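You operate a simulated robot arm through the tools that you are given. There is no shell and no other tool. Be economical: measure what you need, move in short steps, check, and stop when the job is done.

You are at the controls of a simulated robot arm. One attempt, no reset.

## Task
Put the jar labelled "clean" from the top of the sample bench on the white paper pad there and the jar labelled "spare" on the top of the dry box.

It is judged by the outcome, as a careful person would: the job done as asked, and still so three seconds after it is handed in. It fails if anything else is knocked over, pushed out of place, dropped, spilled or broken.

## Robot
A 7-joint arm with a two-finger parallel gripper, fixed in place. Base frame: the origin is at the foot of the arm, x ahead of it, y to its left, z up; the work surface is at about z = 0. Units: m, degrees, N and s.
With the tool pointing down near the work surface it reaches from about 0.24 to 0.62 m from the base axis. Its first joint turns from -66.0 to 66.0 degrees. Payload 2.6 kg.
Tool frame: the origin (TCP) lies between the finger pads and is the grasp point; the fingertips stand 0.03 m ahead of it; z points along the fingers, y is the line along which they close. The gripper opens to 0.094 m. The fingers are 0.028 m wide and 0.01 m thick; the gripper's body (0.05 by 0.096 m) begins 0.055 m behind the TCP.
Orientation is that of the tool frame in the base frame, as [roll, pitch, yaw] about the fixed x, y, z axes, in that order (R = Rz(yaw) Ry(pitch) Rx(roll)). With the fingers straight down and closing along the base's y, the tool's x points along the base's -x, its y along +y and its z along -z.

## Interface
- The arm moves only by the tool servo_tool. Its argument "series" is text: rows parted by semicolons, each of 7 numbers parted by spaces: the shift along the base's x, y, z in m, then the turn, a rotation vector about the base's x, y, z in degrees, then the finger opening in m, from 0 to 0.094. In form: dx dy dz rx ry rz fingers; .... A call has 1 to 8 rows; each row shifts and turns the commanded pose from where the row before left it. Rows are played at 5 a second. More than 0.05 m and 8.6 degrees between two rows, or a gripper value outside its range, and nothing of the call is played. A pose out of reach is approached as far as the arm can. The call stops where the force on the tool passes 40 N (or 10 N more than at its start, if that is more) or the arm is blocked; 0.2 s more then pass. Each finger travels about 0.072 m/s and halts on what it meets, pressing with about 25 N; the grip force reading is that of the motor and also rises with nothing between the fingers. The clock runs only during rows and for 0.2 s after the last one: add rows that do not move to give the fingers time. It gives the time, the measured TCP pose, the force on the tool (base axes), the opening and the grip force at its end, in the units of the frame above (readings bear some noise), and new pictures: "views" is both (left out), scene, wrist or none.
- Cameras (640 x 400 px; columns grow to the right, rows downward): "scene" is fixed at [0.0182, 0.4181, 0.5727]; the picture's right is [-0.90, -0.43, 0.00], its down [-0.21, 0.45, -0.87] and it looks along [0.37, -0.78, -0.50] (base axes); focal length 320 px, centre (320, 200). "wrist" rides on the gripper at [-0.037, 0, -0.058] in the tool frame; the picture's right is [0.00, -1.00, 0.00], its down [0.97, 0.00, -0.24] and it looks along [0.24, 0.00, 0.97] (tool axes); focal length 218 px, centre (320, 200).
- measure_at(camera, pixels): for up to 12 pixels [column, row] of the newest picture of that camera ("zoom" is the newest enlarged one), the place [x, y, z] in the base frame of the surface seen there, good to about 0.003 m. The clock stands still meanwhile.
- enlarge(camera, box): a new picture of the part [left, top, right, bottom] of that camera's present view, enlarged. The clock stands still meanwhile.
- sign_off(): hands the job in; it is judged then, once.

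Work in short steps. Measure before you move; look again where a grasp or a placing could have gone wrong, and mend it. You have 60 turns and 120 pictures in all, those below and enlarged ones among them. Open the gripper and draw the arm clear of the work before you hand the job in, unless the task says otherwise; then end with one line.

The tools are called after "Emit:" by a JSON object that holds its "api" and its "payload". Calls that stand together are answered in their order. servo_tool: Moves the arm, as the interface text tells. Its arguments: {"type":"object","properties":{"series":{"type":"string"},"views":{"type":"string","enum":["both","scene","wrist","none"]}},"required":["series"]} The other tools are called the same way: measure_at (camera, pixels) gives the place of the surface under pixels of a picture; enlarge (camera, box) takes an enlarged picture of a part of a camera's view; sign_off () hands the job in.

At the start:

```text
time_s: 0.0
ee_pos: [0.3588, -0.037, 0.3903]
ee_rot: [180.0, -0.1, -180.0]
force: [0.7, -0.5, -0.3]
width: 0.0942
grasp_force: 0.1
```

scene: 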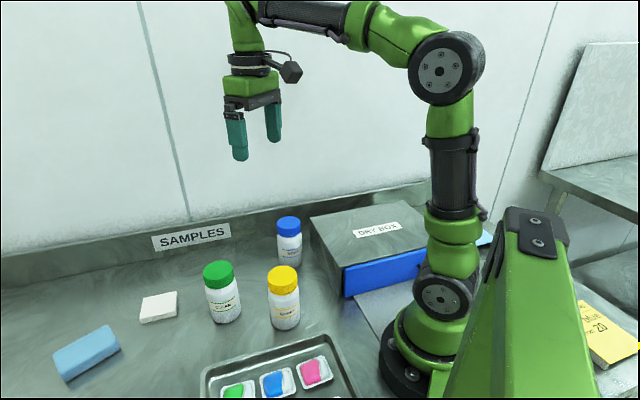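
wrist: 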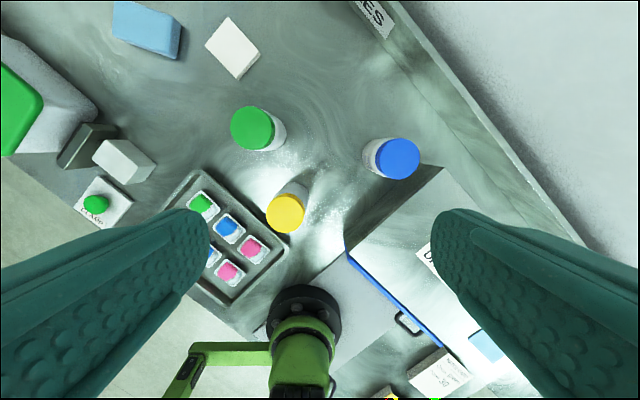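

The scene shows three jars: green (222,290), yellow (283,297), blue (288,240). I enlarge to read the labels.

Emit:
{"api": "enlarge", "payload": {"camera": "scene", "box": [180, 200, 340, 340]}}

Emit:
{"api": "enlarge", "payload": {"camera": "scene", "box": [0, 180, 640, 400]}}

Emit:
{"api": "measure_at", "payload": {"camera": "scene", "pixels": [[218, 268], [283, 275], [288, 223], [158, 307], [141, 301], [176, 292], [142, 320], [175, 308], [368, 230], [312, 217], [344, 268], [425, 225]]}}

Emit:
{"api": "measure_at", "payload": {"camera": "wrist", "pixels": [[252, 128], [285, 212], [398, 158], [233, 48], [228, 18], [207, 44], [258, 50], [238, 78], [410, 240], [442, 168], [348, 246], [420, 320]]}}

```text
2.86 times, centred on (260, 270) of scene
```

zoom: 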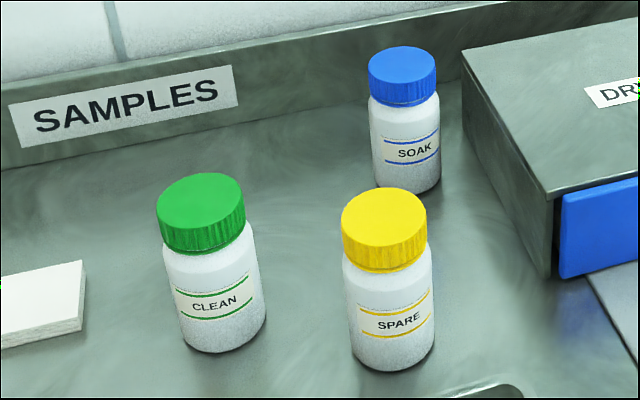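

```text
1.00 times, centred on (320, 290) of scene
```

zoom: 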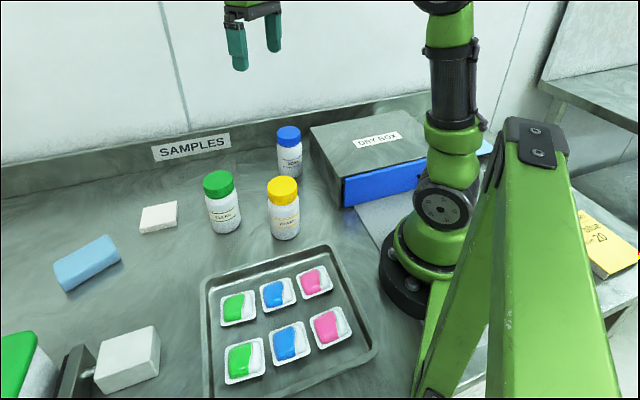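

```text
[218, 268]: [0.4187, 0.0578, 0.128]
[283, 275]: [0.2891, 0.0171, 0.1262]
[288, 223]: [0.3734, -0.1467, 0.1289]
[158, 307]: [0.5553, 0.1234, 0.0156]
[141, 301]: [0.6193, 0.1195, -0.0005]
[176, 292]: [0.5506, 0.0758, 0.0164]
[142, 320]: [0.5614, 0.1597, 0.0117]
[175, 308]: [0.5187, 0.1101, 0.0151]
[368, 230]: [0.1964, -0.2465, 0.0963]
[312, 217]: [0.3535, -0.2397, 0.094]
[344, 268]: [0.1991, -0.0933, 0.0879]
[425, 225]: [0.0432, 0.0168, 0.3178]
```

```text
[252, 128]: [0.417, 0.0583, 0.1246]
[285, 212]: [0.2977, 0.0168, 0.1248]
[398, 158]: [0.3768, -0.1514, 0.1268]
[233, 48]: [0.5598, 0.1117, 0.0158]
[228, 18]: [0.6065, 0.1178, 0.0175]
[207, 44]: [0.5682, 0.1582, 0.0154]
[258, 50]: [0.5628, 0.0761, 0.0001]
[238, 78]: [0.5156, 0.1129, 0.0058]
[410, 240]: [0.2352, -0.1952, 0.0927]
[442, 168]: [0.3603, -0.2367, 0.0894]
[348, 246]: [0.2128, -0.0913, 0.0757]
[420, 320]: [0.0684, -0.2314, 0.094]
```

Green is "CLEAN" and yellow is "SPARE". The pad is around (0.56, 0.117) with its top at about z 0.016, and the dry box top is at about z 0.093. I move above the clean jar at about (0.418, 0.058), staying clear of the tops.

Emit:
{"api": "servo_tool", "payload": {"series": "0.02 0.032 -0.03 0 0 0 0.094; 0.02 0.032 -0.03 0 0 0 0.094; 0.018 0.031 -0.035 0 0 0 0.094; 0 0 -0.045 0 0 0 0.094; 0 0 -0.04 0 0 0 0.094; 0 0 0 0 0 0 0.094"}}

Emit:
{"api": "enlarge", "payload": {"camera": "scene", "box": [40, 260, 220, 400]}}

```text
time_s: 1.4
ee_pos: [0.4168, 0.0576, 0.2075]
ee_rot: [180.0, 0.0, -180.0]
force: [-0.8, -0.3, 0.7]
width: 0.0941
grasp_force: 0.1
```

scene: 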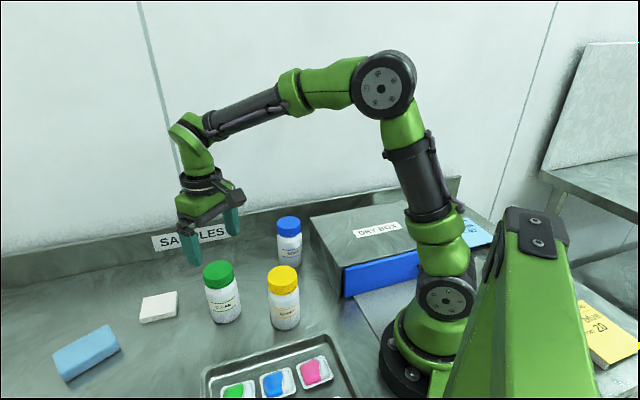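
wrist: 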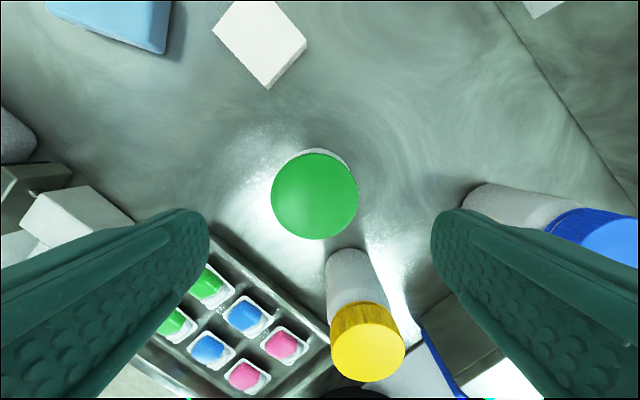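

```text
2.86 times, centred on (130, 330) of scene
```

zoom: 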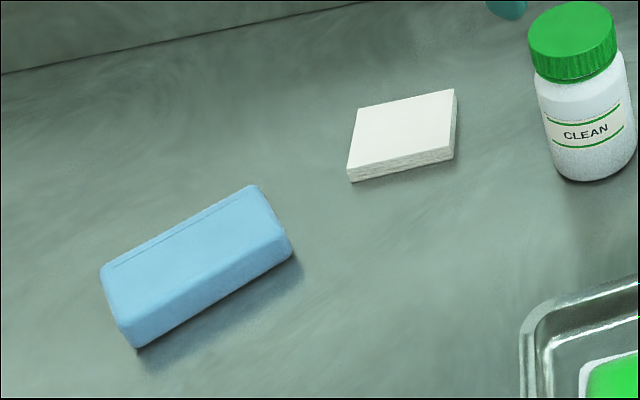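

The green cap is now centred between the fingers at (315,196). I measure the cap, the pad corners and the yellow cap from the wrist view.

Emit:
{"api": "measure_at", "payload": {"camera": "wrist", "pixels": [[314, 197], [275, 197], [354, 197], [315, 158], [315, 235], [368, 345], [336, 345], [401, 345], [230, 3], [258, 40], [267, 79], [215, 29]]}}

Emit:
{"api": "measure_at", "payload": {"camera": "zoom", "pixels": [[362, 112], [450, 94], [448, 146], [352, 166], [405, 130]]}}

```text
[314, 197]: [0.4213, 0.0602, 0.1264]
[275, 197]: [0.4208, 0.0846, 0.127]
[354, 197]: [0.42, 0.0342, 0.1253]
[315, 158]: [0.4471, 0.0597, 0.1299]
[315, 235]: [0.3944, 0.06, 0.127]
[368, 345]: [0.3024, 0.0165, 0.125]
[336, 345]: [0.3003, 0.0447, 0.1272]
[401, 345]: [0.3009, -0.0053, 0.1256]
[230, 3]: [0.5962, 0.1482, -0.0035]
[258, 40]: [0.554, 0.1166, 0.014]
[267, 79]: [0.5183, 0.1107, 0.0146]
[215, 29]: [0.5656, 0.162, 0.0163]
```

```text
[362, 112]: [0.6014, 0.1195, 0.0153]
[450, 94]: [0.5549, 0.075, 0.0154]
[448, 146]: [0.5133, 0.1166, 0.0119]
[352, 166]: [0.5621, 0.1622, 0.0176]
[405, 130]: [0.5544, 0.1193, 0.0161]
```

The clean jar is centred at (0.421, 0.060), about 0.053 in diameter. The pad centre is (0.559, 0.117), about 0.065 square. I centre the gripper and descend to z 0.09 with the fingers open.

Emit:
{"api": "servo_tool", "payload": {"series": "0.004 0.002 -0.03 0 0 0 0.094; 0 0 -0.03 0 0 0 0.094; 0 0 -0.03 0 0 0 0.094; 0 0 -0.027 0 0 0 0.094; 0 0 0 0 0 0 0.094"}}

```text
time_s: 2.6
ee_pos: [0.4212, 0.0613, 0.0913]
ee_rot: [179.9, 0.0, -180.0]
force: [0.1, -0.5, -0.6]
width: 0.0941
grasp_force: 0.2
```

scene: 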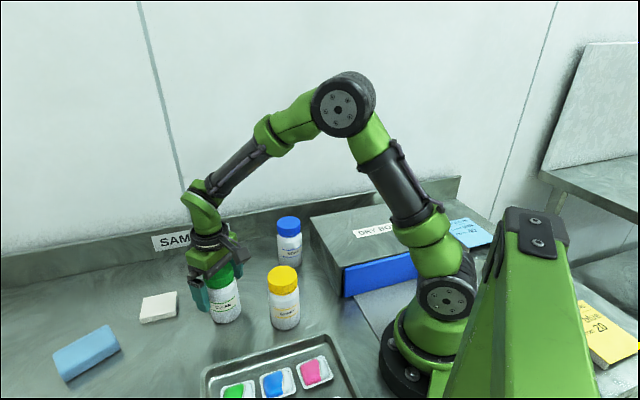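
wrist: 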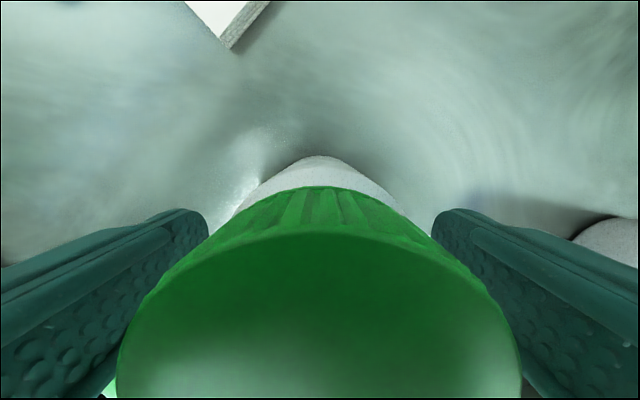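

The fingers straddle the jar evenly, so I close and let them settle.

Emit:
{"api": "servo_tool", "payload": {"series": "0 0 0 0 0 0 0.07; 0 0 0 0 0 0 0.05; 0 0 0 0 0 0 0.04; 0 0 0 0 0 0 0.04; 0 0 0 0 0 0 0.04", "views": "scene"}}

```text
time_s: 3.8
ee_pos: [0.4212, 0.0613, 0.0918]
ee_rot: [179.9, 0.0, -180.0]
force: [0.4, -0.4, -0.6]
width: 0.0631
grasp_force: 24.9
```

scene: 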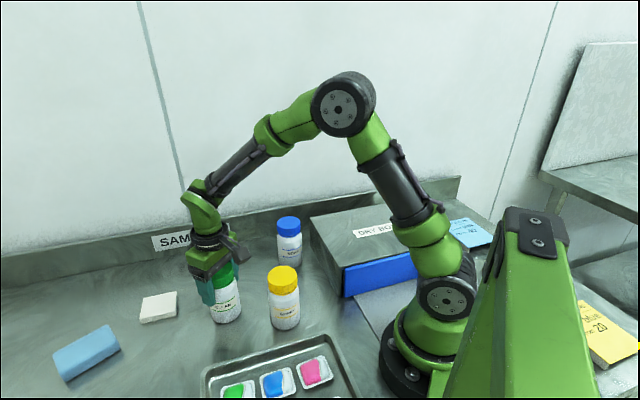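

The jar is held at width 0.063 with 25 N. I lift it and check.

Emit:
{"api": "servo_tool", "payload": {"series": "0 0 0.02 0 0 0 0.04; 0 0 0.03 0 0 0 0.04; 0 0 0.02 0 0 0 0.04; 0 0 0 0 0 0 0.04"}}

```text
time_s: 4.8
ee_pos: [0.4219, 0.0616, 0.1641]
ee_rot: [180.0, -0.1, 180.0]
force: [-0.3, 0.2, -2.2]
width: 0.0632
grasp_force: 24.9
```

scene: 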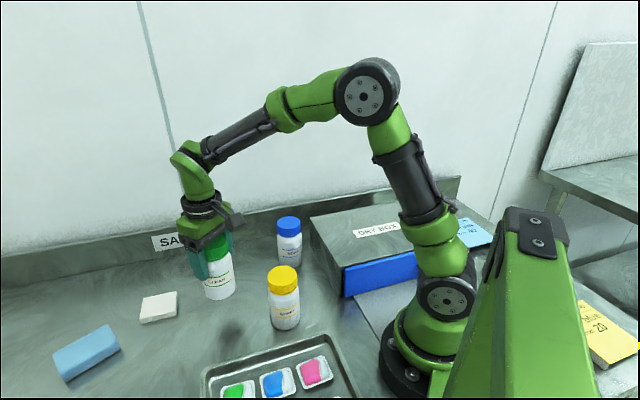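
wrist: 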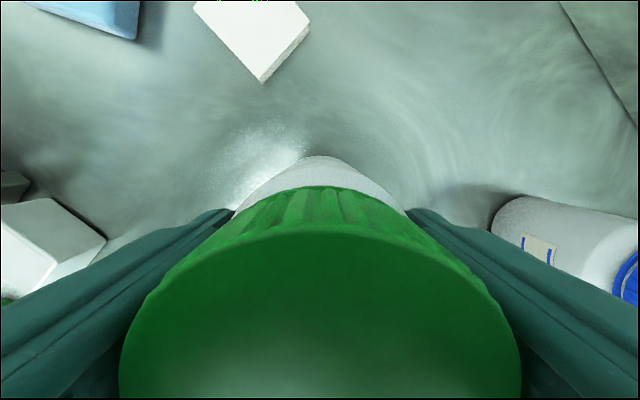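

The jar is lifted cleanly. I check the pad corners once more from this closer view before the approach.

Emit:
{"api": "measure_at", "payload": {"camera": "wrist", "pixels": [[306, 24], [262, 68], [198, 3], [252, 25]]}}

Emit:
{"api": "enlarge", "payload": {"camera": "scene", "box": [120, 280, 200, 330]}}

```text
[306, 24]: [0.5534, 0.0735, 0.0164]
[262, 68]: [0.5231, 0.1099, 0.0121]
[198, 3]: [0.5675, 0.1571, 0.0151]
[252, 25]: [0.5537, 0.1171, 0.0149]
```

```text
8.00 times, centred on (160, 305) of scene
```

zoom: 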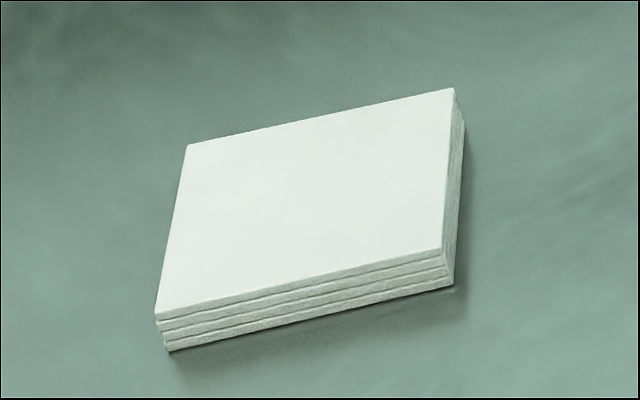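

Emit:
{"api": "measure_at", "payload": {"camera": "zoom", "pixels": [[192, 150], [448, 96], [435, 245], [162, 308], [308, 198]]}}

```text
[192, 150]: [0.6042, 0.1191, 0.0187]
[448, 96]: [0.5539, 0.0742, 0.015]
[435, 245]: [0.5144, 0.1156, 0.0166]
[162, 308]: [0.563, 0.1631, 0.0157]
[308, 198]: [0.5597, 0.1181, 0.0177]
```

The pad centre is (0.559, 0.118) and its top is at z 0.016. I carry the jar over it, still high.

Emit:
{"api": "servo_tool", "payload": {"series": "0.034 0.014 0 0 0 0 0.04; 0.034 0.014 0 0 0 0 0.04; 0.034 0.014 0 0 0 0 0.04; 0.035 0.0145 0 0 0 0 0.04; 0 0 -0.02 0 0 0 0.04; 0 0 -0.02 0 0 0 0.04; 0 0 0 0 0 0 0.04"}}

Emit:
{"api": "enlarge", "payload": {"camera": "scene", "box": [80, 220, 240, 340]}}

```text
time_s: 6.4
ee_pos: [0.5587, 0.1169, 0.1214]
ee_rot: [-179.9, 0.0, 180.0]
force: [-0.6, 0.0, -0.7]
width: 0.063
grasp_force: 25.4
```

scene: 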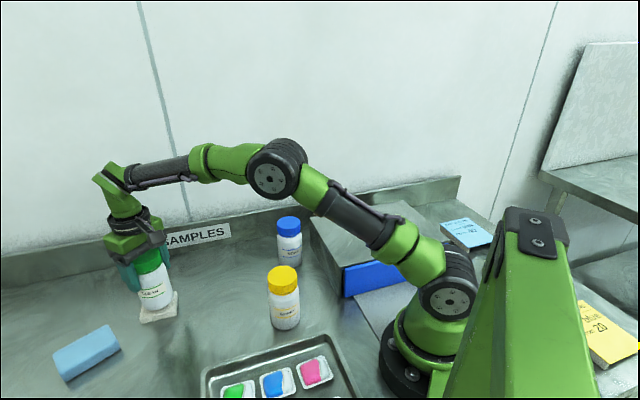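
wrist: 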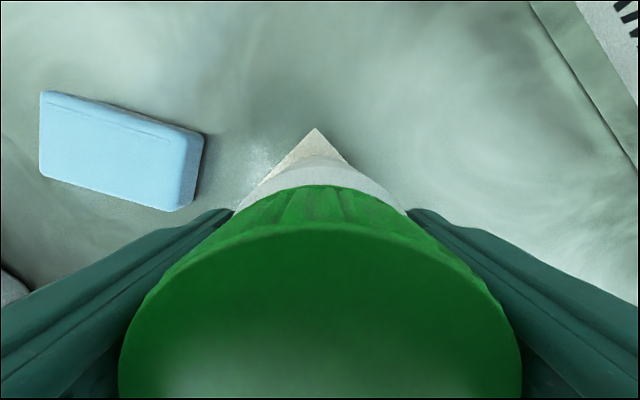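

```text
3.33 times, centred on (160, 280) of scene
```

zoom: 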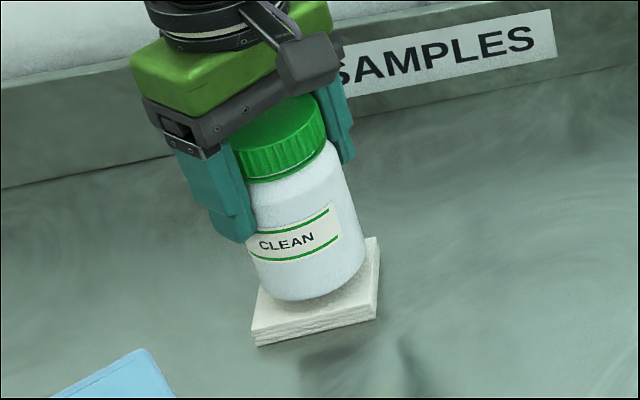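

The jar is over the pad centre with roughly 14 mm to go. I lower it gently and watch the force.

Emit:
{"api": "servo_tool", "payload": {"series": "0 0.001 -0.006 0 0 0 0.04; 0 0 -0.003 0 0 0 0.04; 0 0 -0.002 0 0 0 0.04; 0 0 -0.002 0 0 0 0.04; 0 0 0 0 0 0 0.04", "views": "none"}}

Emit:
{"api": "enlarge", "payload": {"camera": "scene", "box": [80, 220, 240, 340]}}

```text
time_s: 7.6
ee_pos: [0.5579, 0.1186, 0.1092]
ee_rot: [-180.0, 0.1, 180.0]
force: [0.2, 0.6, -0.7]
width: 0.0629
grasp_force: 25.0
```

```text
3.33 times, centred on (160, 280) of scene
```

zoom: 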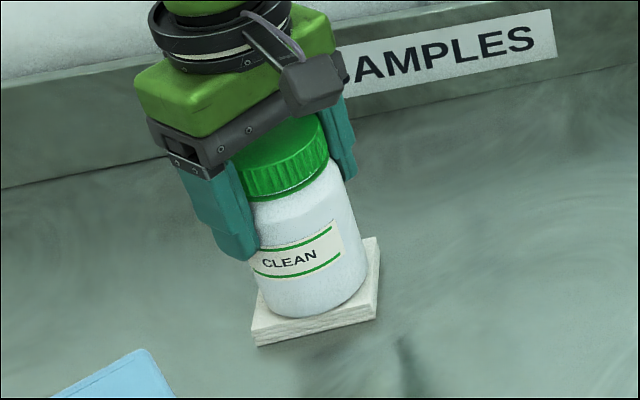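

Force is still at noise level, so the jar is about 1–2 mm above the pad. I lower it a little more until I feel contact.

Emit:
{"api": "servo_tool", "payload": {"series": "0 0 -0.001 0 0 0 0.04; 0 0 -0.001 0 0 0 0.04; 0 0 0 0 0 0 0.04", "views": "none"}}

```text
time_s: 8.4
ee_pos: [0.5583, 0.1185, 0.1067]
ee_rot: [-179.9, 0.1, -180.0]
force: [0.0, -0.1, 4.5]
width: 0.0632
grasp_force: 25.5
```

The upward force of 4.5 N shows the jar is resting on the pad. I open the fingers.

Emit:
{"api": "servo_tool", "payload": {"series": "0 0 0 0 0 0 0.066; 0 0 0 0 0 0 0.08; 0 0 0 0 0 0 0.094; 0 0 0 0 0 0 0.094", "views": "none"}}

Emit:
{"api": "servo_tool", "payload": {"series": "0 0 0.03 0 0 0 0.094; 0 0 0.04 0 0 0 0.094; 0 0 0.04 0 0 0 0.094; 0 0 0 0 0 0 0.094"}}

```text
time_s: 9.4
ee_pos: [0.5584, 0.1188, 0.107]
ee_rot: [179.9, 0.0, 180.0]
force: [-0.1, 0.3, -0.1]
width: 0.0938
grasp_force: 0.1
```

```text
time_s: 10.4
ee_pos: [0.5573, 0.1214, 0.217]
ee_rot: [180.0, -0.1, -179.9]
force: [0.3, 0.4, -0.1]
width: 0.094
grasp_force: 0.1
```

scene: 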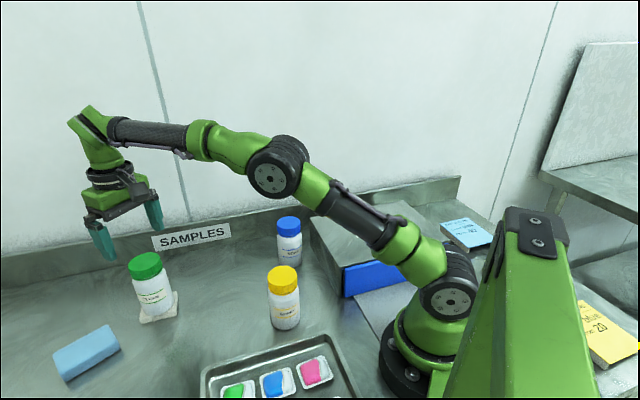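
wrist: 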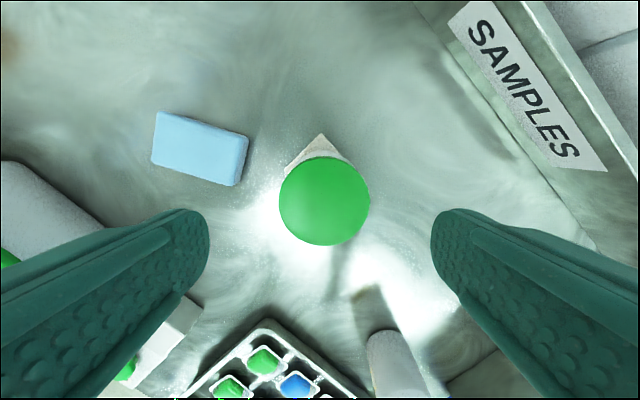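

The clean jar stands on the pad and the gripper is clear of it. I travel at height to above the spare jar at about (0.298, 0.017).

Emit:
{"api": "servo_tool", "payload": {"series": "-0.043 -0.0173 0 0 0 0 0.094; -0.043 -0.0173 0 0 0 0 0.094; -0.043 -0.0173 0 0 0 0 0.094; -0.043 -0.0173 0 0 0 0 0.094; -0.043 -0.0173 0 0 0 0 0.094; -0.044 -0.0173 0 0 0 0 0.094; 0 0 -0.005 0 0 0 0.094; 0 0 0 0 0 0 0.094"}}

Emit:
{"api": "enlarge", "payload": {"camera": "scene", "box": [80, 220, 240, 340]}}

```text
time_s: 12.2
ee_pos: [0.2971, 0.0141, 0.2113]
ee_rot: [179.9, 0.0, 179.9]
force: [0.0, 1.0, 0.3]
width: 0.0938
grasp_force: 0.0
```

scene: 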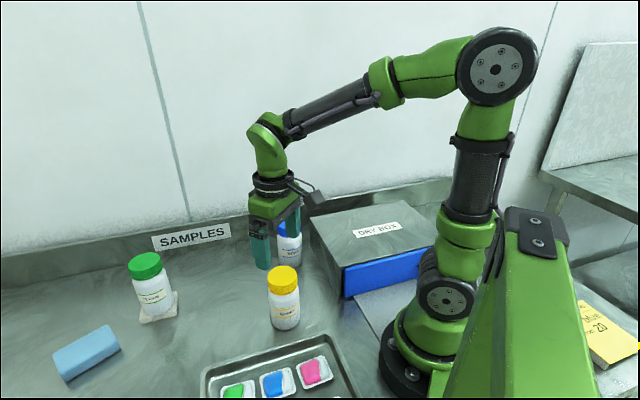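
wrist: 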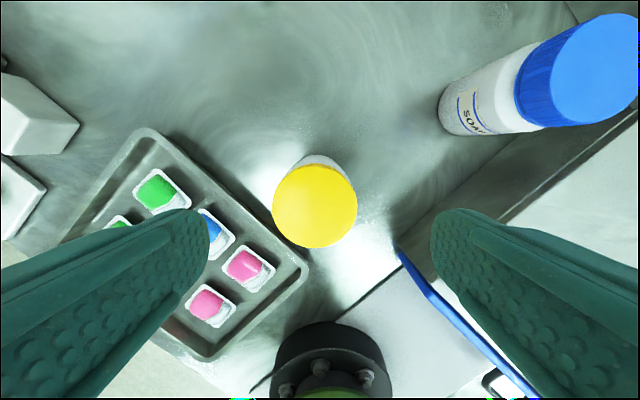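

```text
3.33 times, centred on (160, 280) of scene
```

zoom: 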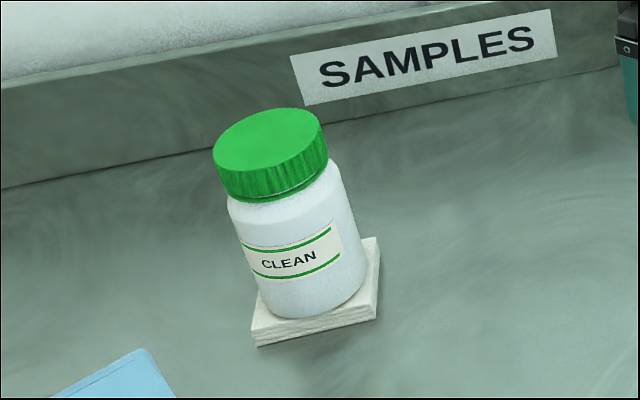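

The clean jar is well seated. I measure the yellow cap at (315,206) and the dry box top.

Emit:
{"api": "measure_at", "payload": {"camera": "wrist", "pixels": [[315, 206], [275, 206], [355, 206], [315, 169], [315, 244]]}}

Emit:
{"api": "measure_at", "payload": {"camera": "scene", "pixels": [[314, 219], [345, 264], [426, 244], [403, 203], [366, 215], [378, 248], [365, 240], [350, 225], [358, 238], [398, 238]]}}

```text
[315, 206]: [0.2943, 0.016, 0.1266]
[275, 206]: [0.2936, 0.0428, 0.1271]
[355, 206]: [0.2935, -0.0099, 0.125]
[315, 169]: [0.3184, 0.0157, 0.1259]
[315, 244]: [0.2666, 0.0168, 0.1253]
```

```text
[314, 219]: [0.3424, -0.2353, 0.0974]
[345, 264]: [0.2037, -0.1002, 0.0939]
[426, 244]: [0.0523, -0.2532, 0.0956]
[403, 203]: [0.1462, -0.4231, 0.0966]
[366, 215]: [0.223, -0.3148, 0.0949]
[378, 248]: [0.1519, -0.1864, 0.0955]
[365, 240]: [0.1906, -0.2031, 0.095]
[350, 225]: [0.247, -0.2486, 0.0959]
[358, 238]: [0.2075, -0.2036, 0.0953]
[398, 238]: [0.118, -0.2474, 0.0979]
```

The spare jar is centred at (0.293, 0.016). The box top is at z 0.0955, and a good free spot is (0.235, -0.213). I descend on the jar.

Emit:
{"api": "servo_tool", "payload": {"series": "-0.004 0.002 -0.03 0 0 0 0.094; 0 0 -0.03 0 0 0 0.094; 0 0 -0.03 0 0 0 0.094; 0 0 -0.03 0 0 0 0.094; 0 0 0 0 0 0 0.094"}}

```text
time_s: 13.4
ee_pos: [0.2955, 0.0172, 0.0911]
ee_rot: [180.0, 0.0, 180.0]
force: [-0.4, -0.2, 0.9]
width: 0.0942
grasp_force: 0.0
```

scene: 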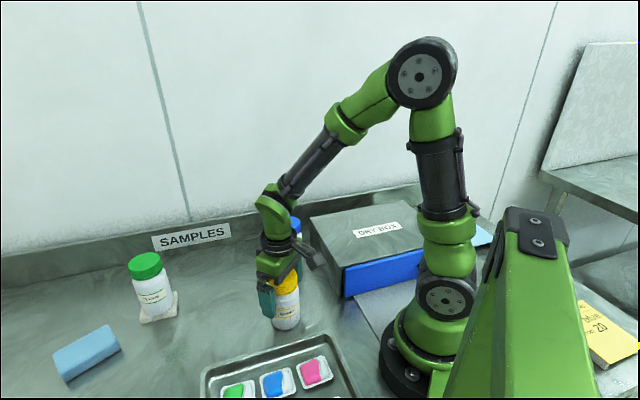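
wrist: 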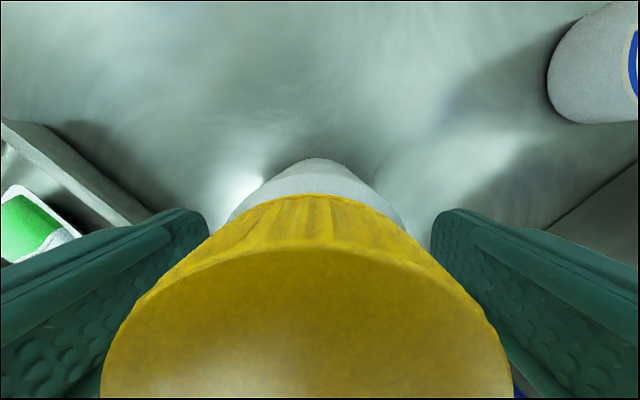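

The jar sits slightly left in the wrist view (cap centre about 307), so I nudge about 2 mm and close.

Emit:
{"api": "servo_tool", "payload": {"series": "-0.002 0.0015 0 0 0 0 0.094; 0 0 0 0 0 0 0.07; 0 0 0 0 0 0 0.05; 0 0 0 0 0 0 0.04; 0 0 0 0 0 0 0.04; 0 0 0 0 0 0 0.04", "views": "none"}}

Emit:
{"api": "servo_tool", "payload": {"series": "0 0 0.02 0 0 0 0.04; 0 0 0.03 0 0 0 0.04; 0 0 0.04 0 0 0 0.04; 0 0 0.04 0 0 0 0.04; 0 0 0.02 0 0 0 0.04; 0 0 0 0 0 0 0.04"}}

```text
time_s: 14.8
ee_pos: [0.2936, 0.0187, 0.0916]
ee_rot: [180.0, -0.1, 180.0]
force: [-0.5, 1.3, -0.2]
width: 0.0634
grasp_force: 25.2
```

```text
time_s: 16.2
ee_pos: [0.2914, 0.017, 0.2424]
ee_rot: [-180.0, 0.0, 180.0]
force: [0.3, -0.5, -1.6]
width: 0.0633
grasp_force: 24.7
```

scene: 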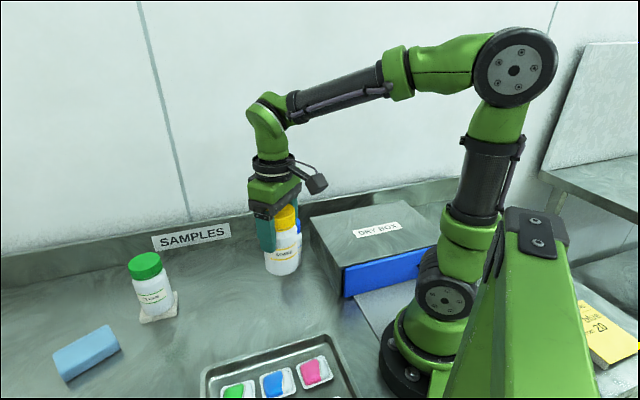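
wrist: 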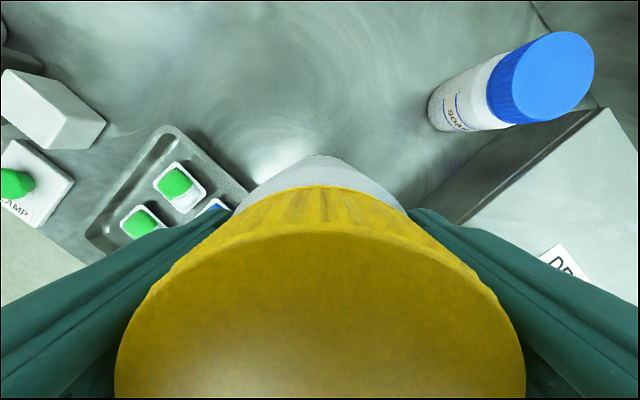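

The jar bottom is now at about z 0.15, above everything nearby. I carry it over to the dry box.

Emit:
{"api": "servo_tool", "payload": {"series": "-0.0093 -0.0383 0 0 0 0 0.04; -0.0093 -0.0383 0 0 0 0 0.04; -0.0093 -0.0383 0 0 0 0 0.04; -0.0093 -0.0383 0 0 0 0 0.04; -0.0093 -0.0383 0 0 0 0 0.04; -0.0093 -0.0383 0 0 0 0 0.04; 0 0 0 0 0 0 0.04; 0 0 -0.03 0 0 0 0.04"}}

```text
time_s: 18.0
ee_pos: [0.236, -0.213, 0.2136]
ee_rot: [180.0, -0.1, 179.9]
force: [-0.7, -0.2, -0.9]
width: 0.0631
grasp_force: 25.4
```

scene: 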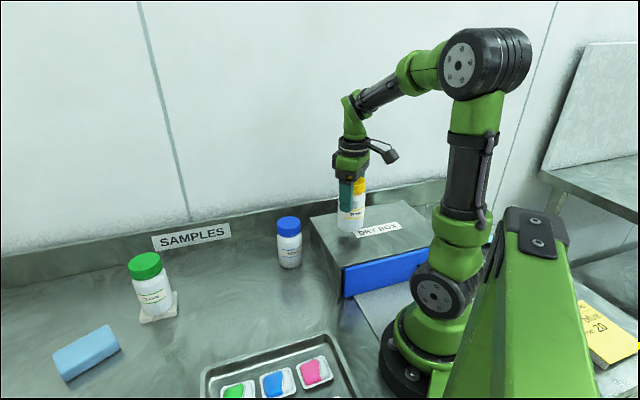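
wrist: 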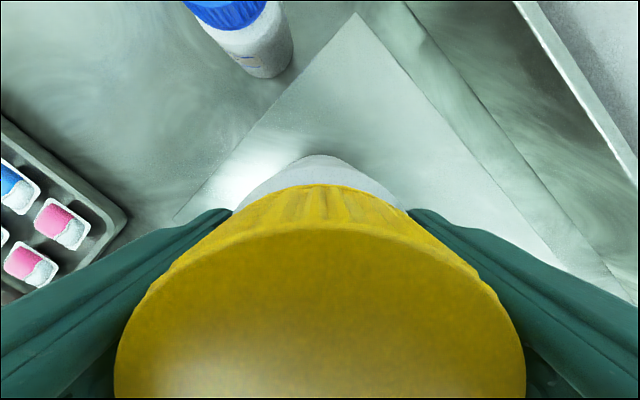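

The jar is above the box top, and contact should come at about z 0.186. I lower it to just above that, then by 1 mm steps.

Emit:
{"api": "servo_tool", "payload": {"series": "0 0 -0.012 0 0 0 0.04; 0 0 -0.007 0 0 0 0.04; 0 0 -0.003 0 0 0 0.04; 0 0 -0.002 0 0 0 0.04; 0 0 -0.001 0 0 0 0.04; 0 0 0 0 0 0 0.04", "views": "none"}}

Emit:
{"api": "enlarge", "payload": {"camera": "scene", "box": [290, 150, 450, 270]}}

```text
time_s: 19.4
ee_pos: [0.2383, -0.2121, 0.1865]
ee_rot: [-180.0, 0.1, -179.9]
force: [-0.4, 0.5, -0.9]
width: 0.0633
grasp_force: 25.1
```

```text
3.33 times, centred on (370, 210) of scene
```

zoom: 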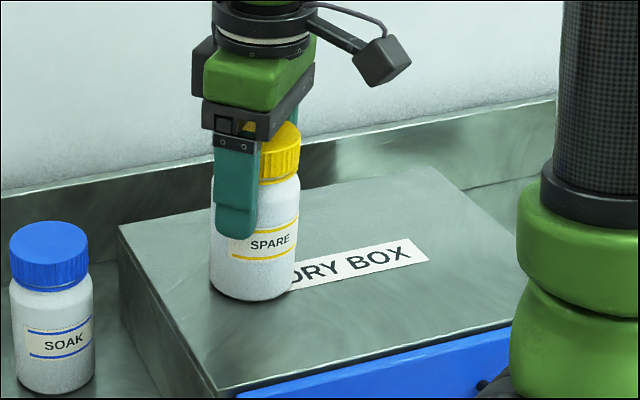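

No contact yet, so I continue down by 1 mm steps.

Emit:
{"api": "servo_tool", "payload": {"series": "0 0 -0.001 0 0 0 0.04; 0 0 -0.001 0 0 0 0.04; 0 0 0 0 0 0 0.04", "views": "none"}}

```text
time_s: 20.2
ee_pos: [0.2394, -0.2116, 0.1855]
ee_rot: [-180.0, 0.2, -180.0]
force: [-3.7, 3.8, 21.2]
width: 0.0634
grasp_force: 25.0
```

The 21 N reading shows firm contact. I ease up by 1 mm to relieve the load before opening.

Emit:
{"api": "servo_tool", "payload": {"series": "0 0 0.001 0 0 0 0.04; 0 0 0 0 0 0 0.04", "views": "none"}}

```text
time_s: 20.8
ee_pos: [0.238, -0.2119, 0.1863]
ee_rot: [-179.9, -0.1, -179.8]
force: [3.5, -2.2, 7.3]
width: 0.0634
grasp_force: 24.9
```

The load is light now and the jar is resting on the box, so I open.

Emit:
{"api": "servo_tool", "payload": {"series": "0 0 0 0 0 0 0.066; 0 0 0 0 0 0 0.08; 0 0 0 0 0 0 0.094; 0 0 0 0 0 0 0.094", "views": "scene"}}

```text
time_s: 21.8
ee_pos: [0.2381, -0.2124, 0.1861]
ee_rot: [-179.9, -0.1, -179.9]
force: [0.8, 0.3, 0.2]
width: 0.0939
grasp_force: 0.1
```

scene: 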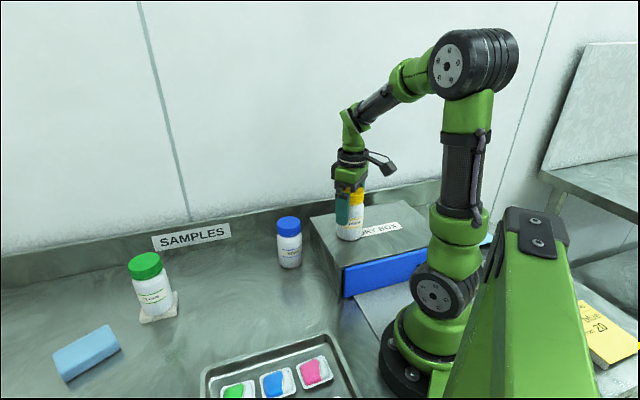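

The jar is released and upright. I draw straight up, then away toward the middle.

Emit:
{"api": "servo_tool", "payload": {"series": "0 0 0.03 0 0 0 0.094; 0 0 0.04 0 0 0 0.094; 0 0 0.04 0 0 0 0.094; 0 0 0.04 0 0 0 0.094; 0.03 0.035 0.01 0 0 0 0.094; 0.03 0.035 0 0 0 0 0.094; 0.03 0.035 0 0 0 0 0.094; 0 0 0 0 0 0 0.094"}}

Emit:
{"api": "enlarge", "payload": {"camera": "scene", "box": [260, 150, 450, 290]}}

```text
time_s: 23.6
ee_pos: [0.3275, -0.1039, 0.3469]
ee_rot: [179.9, 0.0, -180.0]
force: [-0.2, -0.3, 0.2]
width: 0.0942
grasp_force: 0.0
```

scene: 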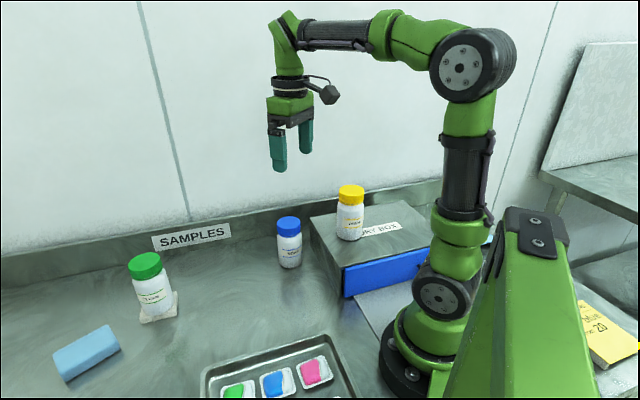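
wrist: 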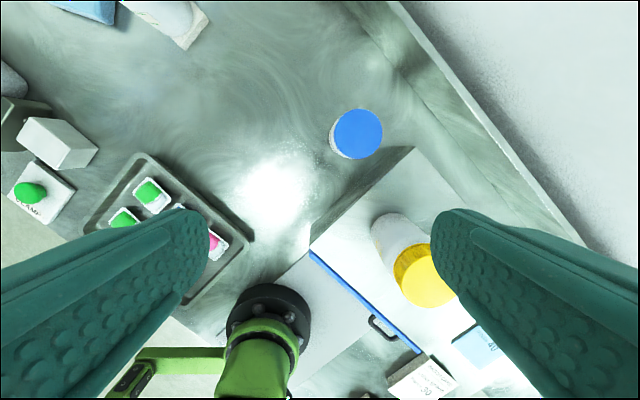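

```text
2.86 times, centred on (355, 220) of scene
```

zoom: 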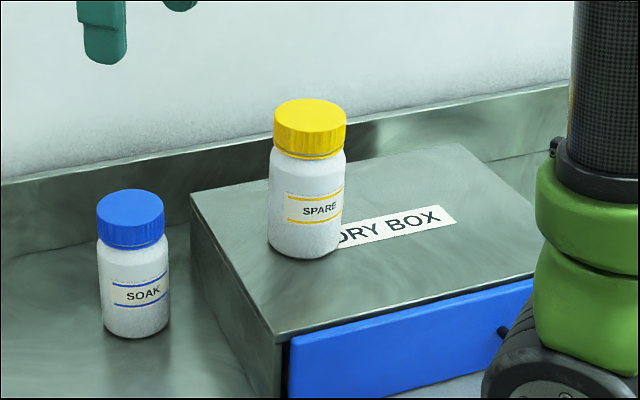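

Both jars stand upright in their places, nothing else has moved, and the gripper is open and clear. I hand the job in.

Emit:
{"api": "sign_off", "payload": {}}

```text
The job is handed in.
```

The "clean" jar is on the white paper pad, the "spare" jar is on top of the dry box, and nothing else was disturbed.
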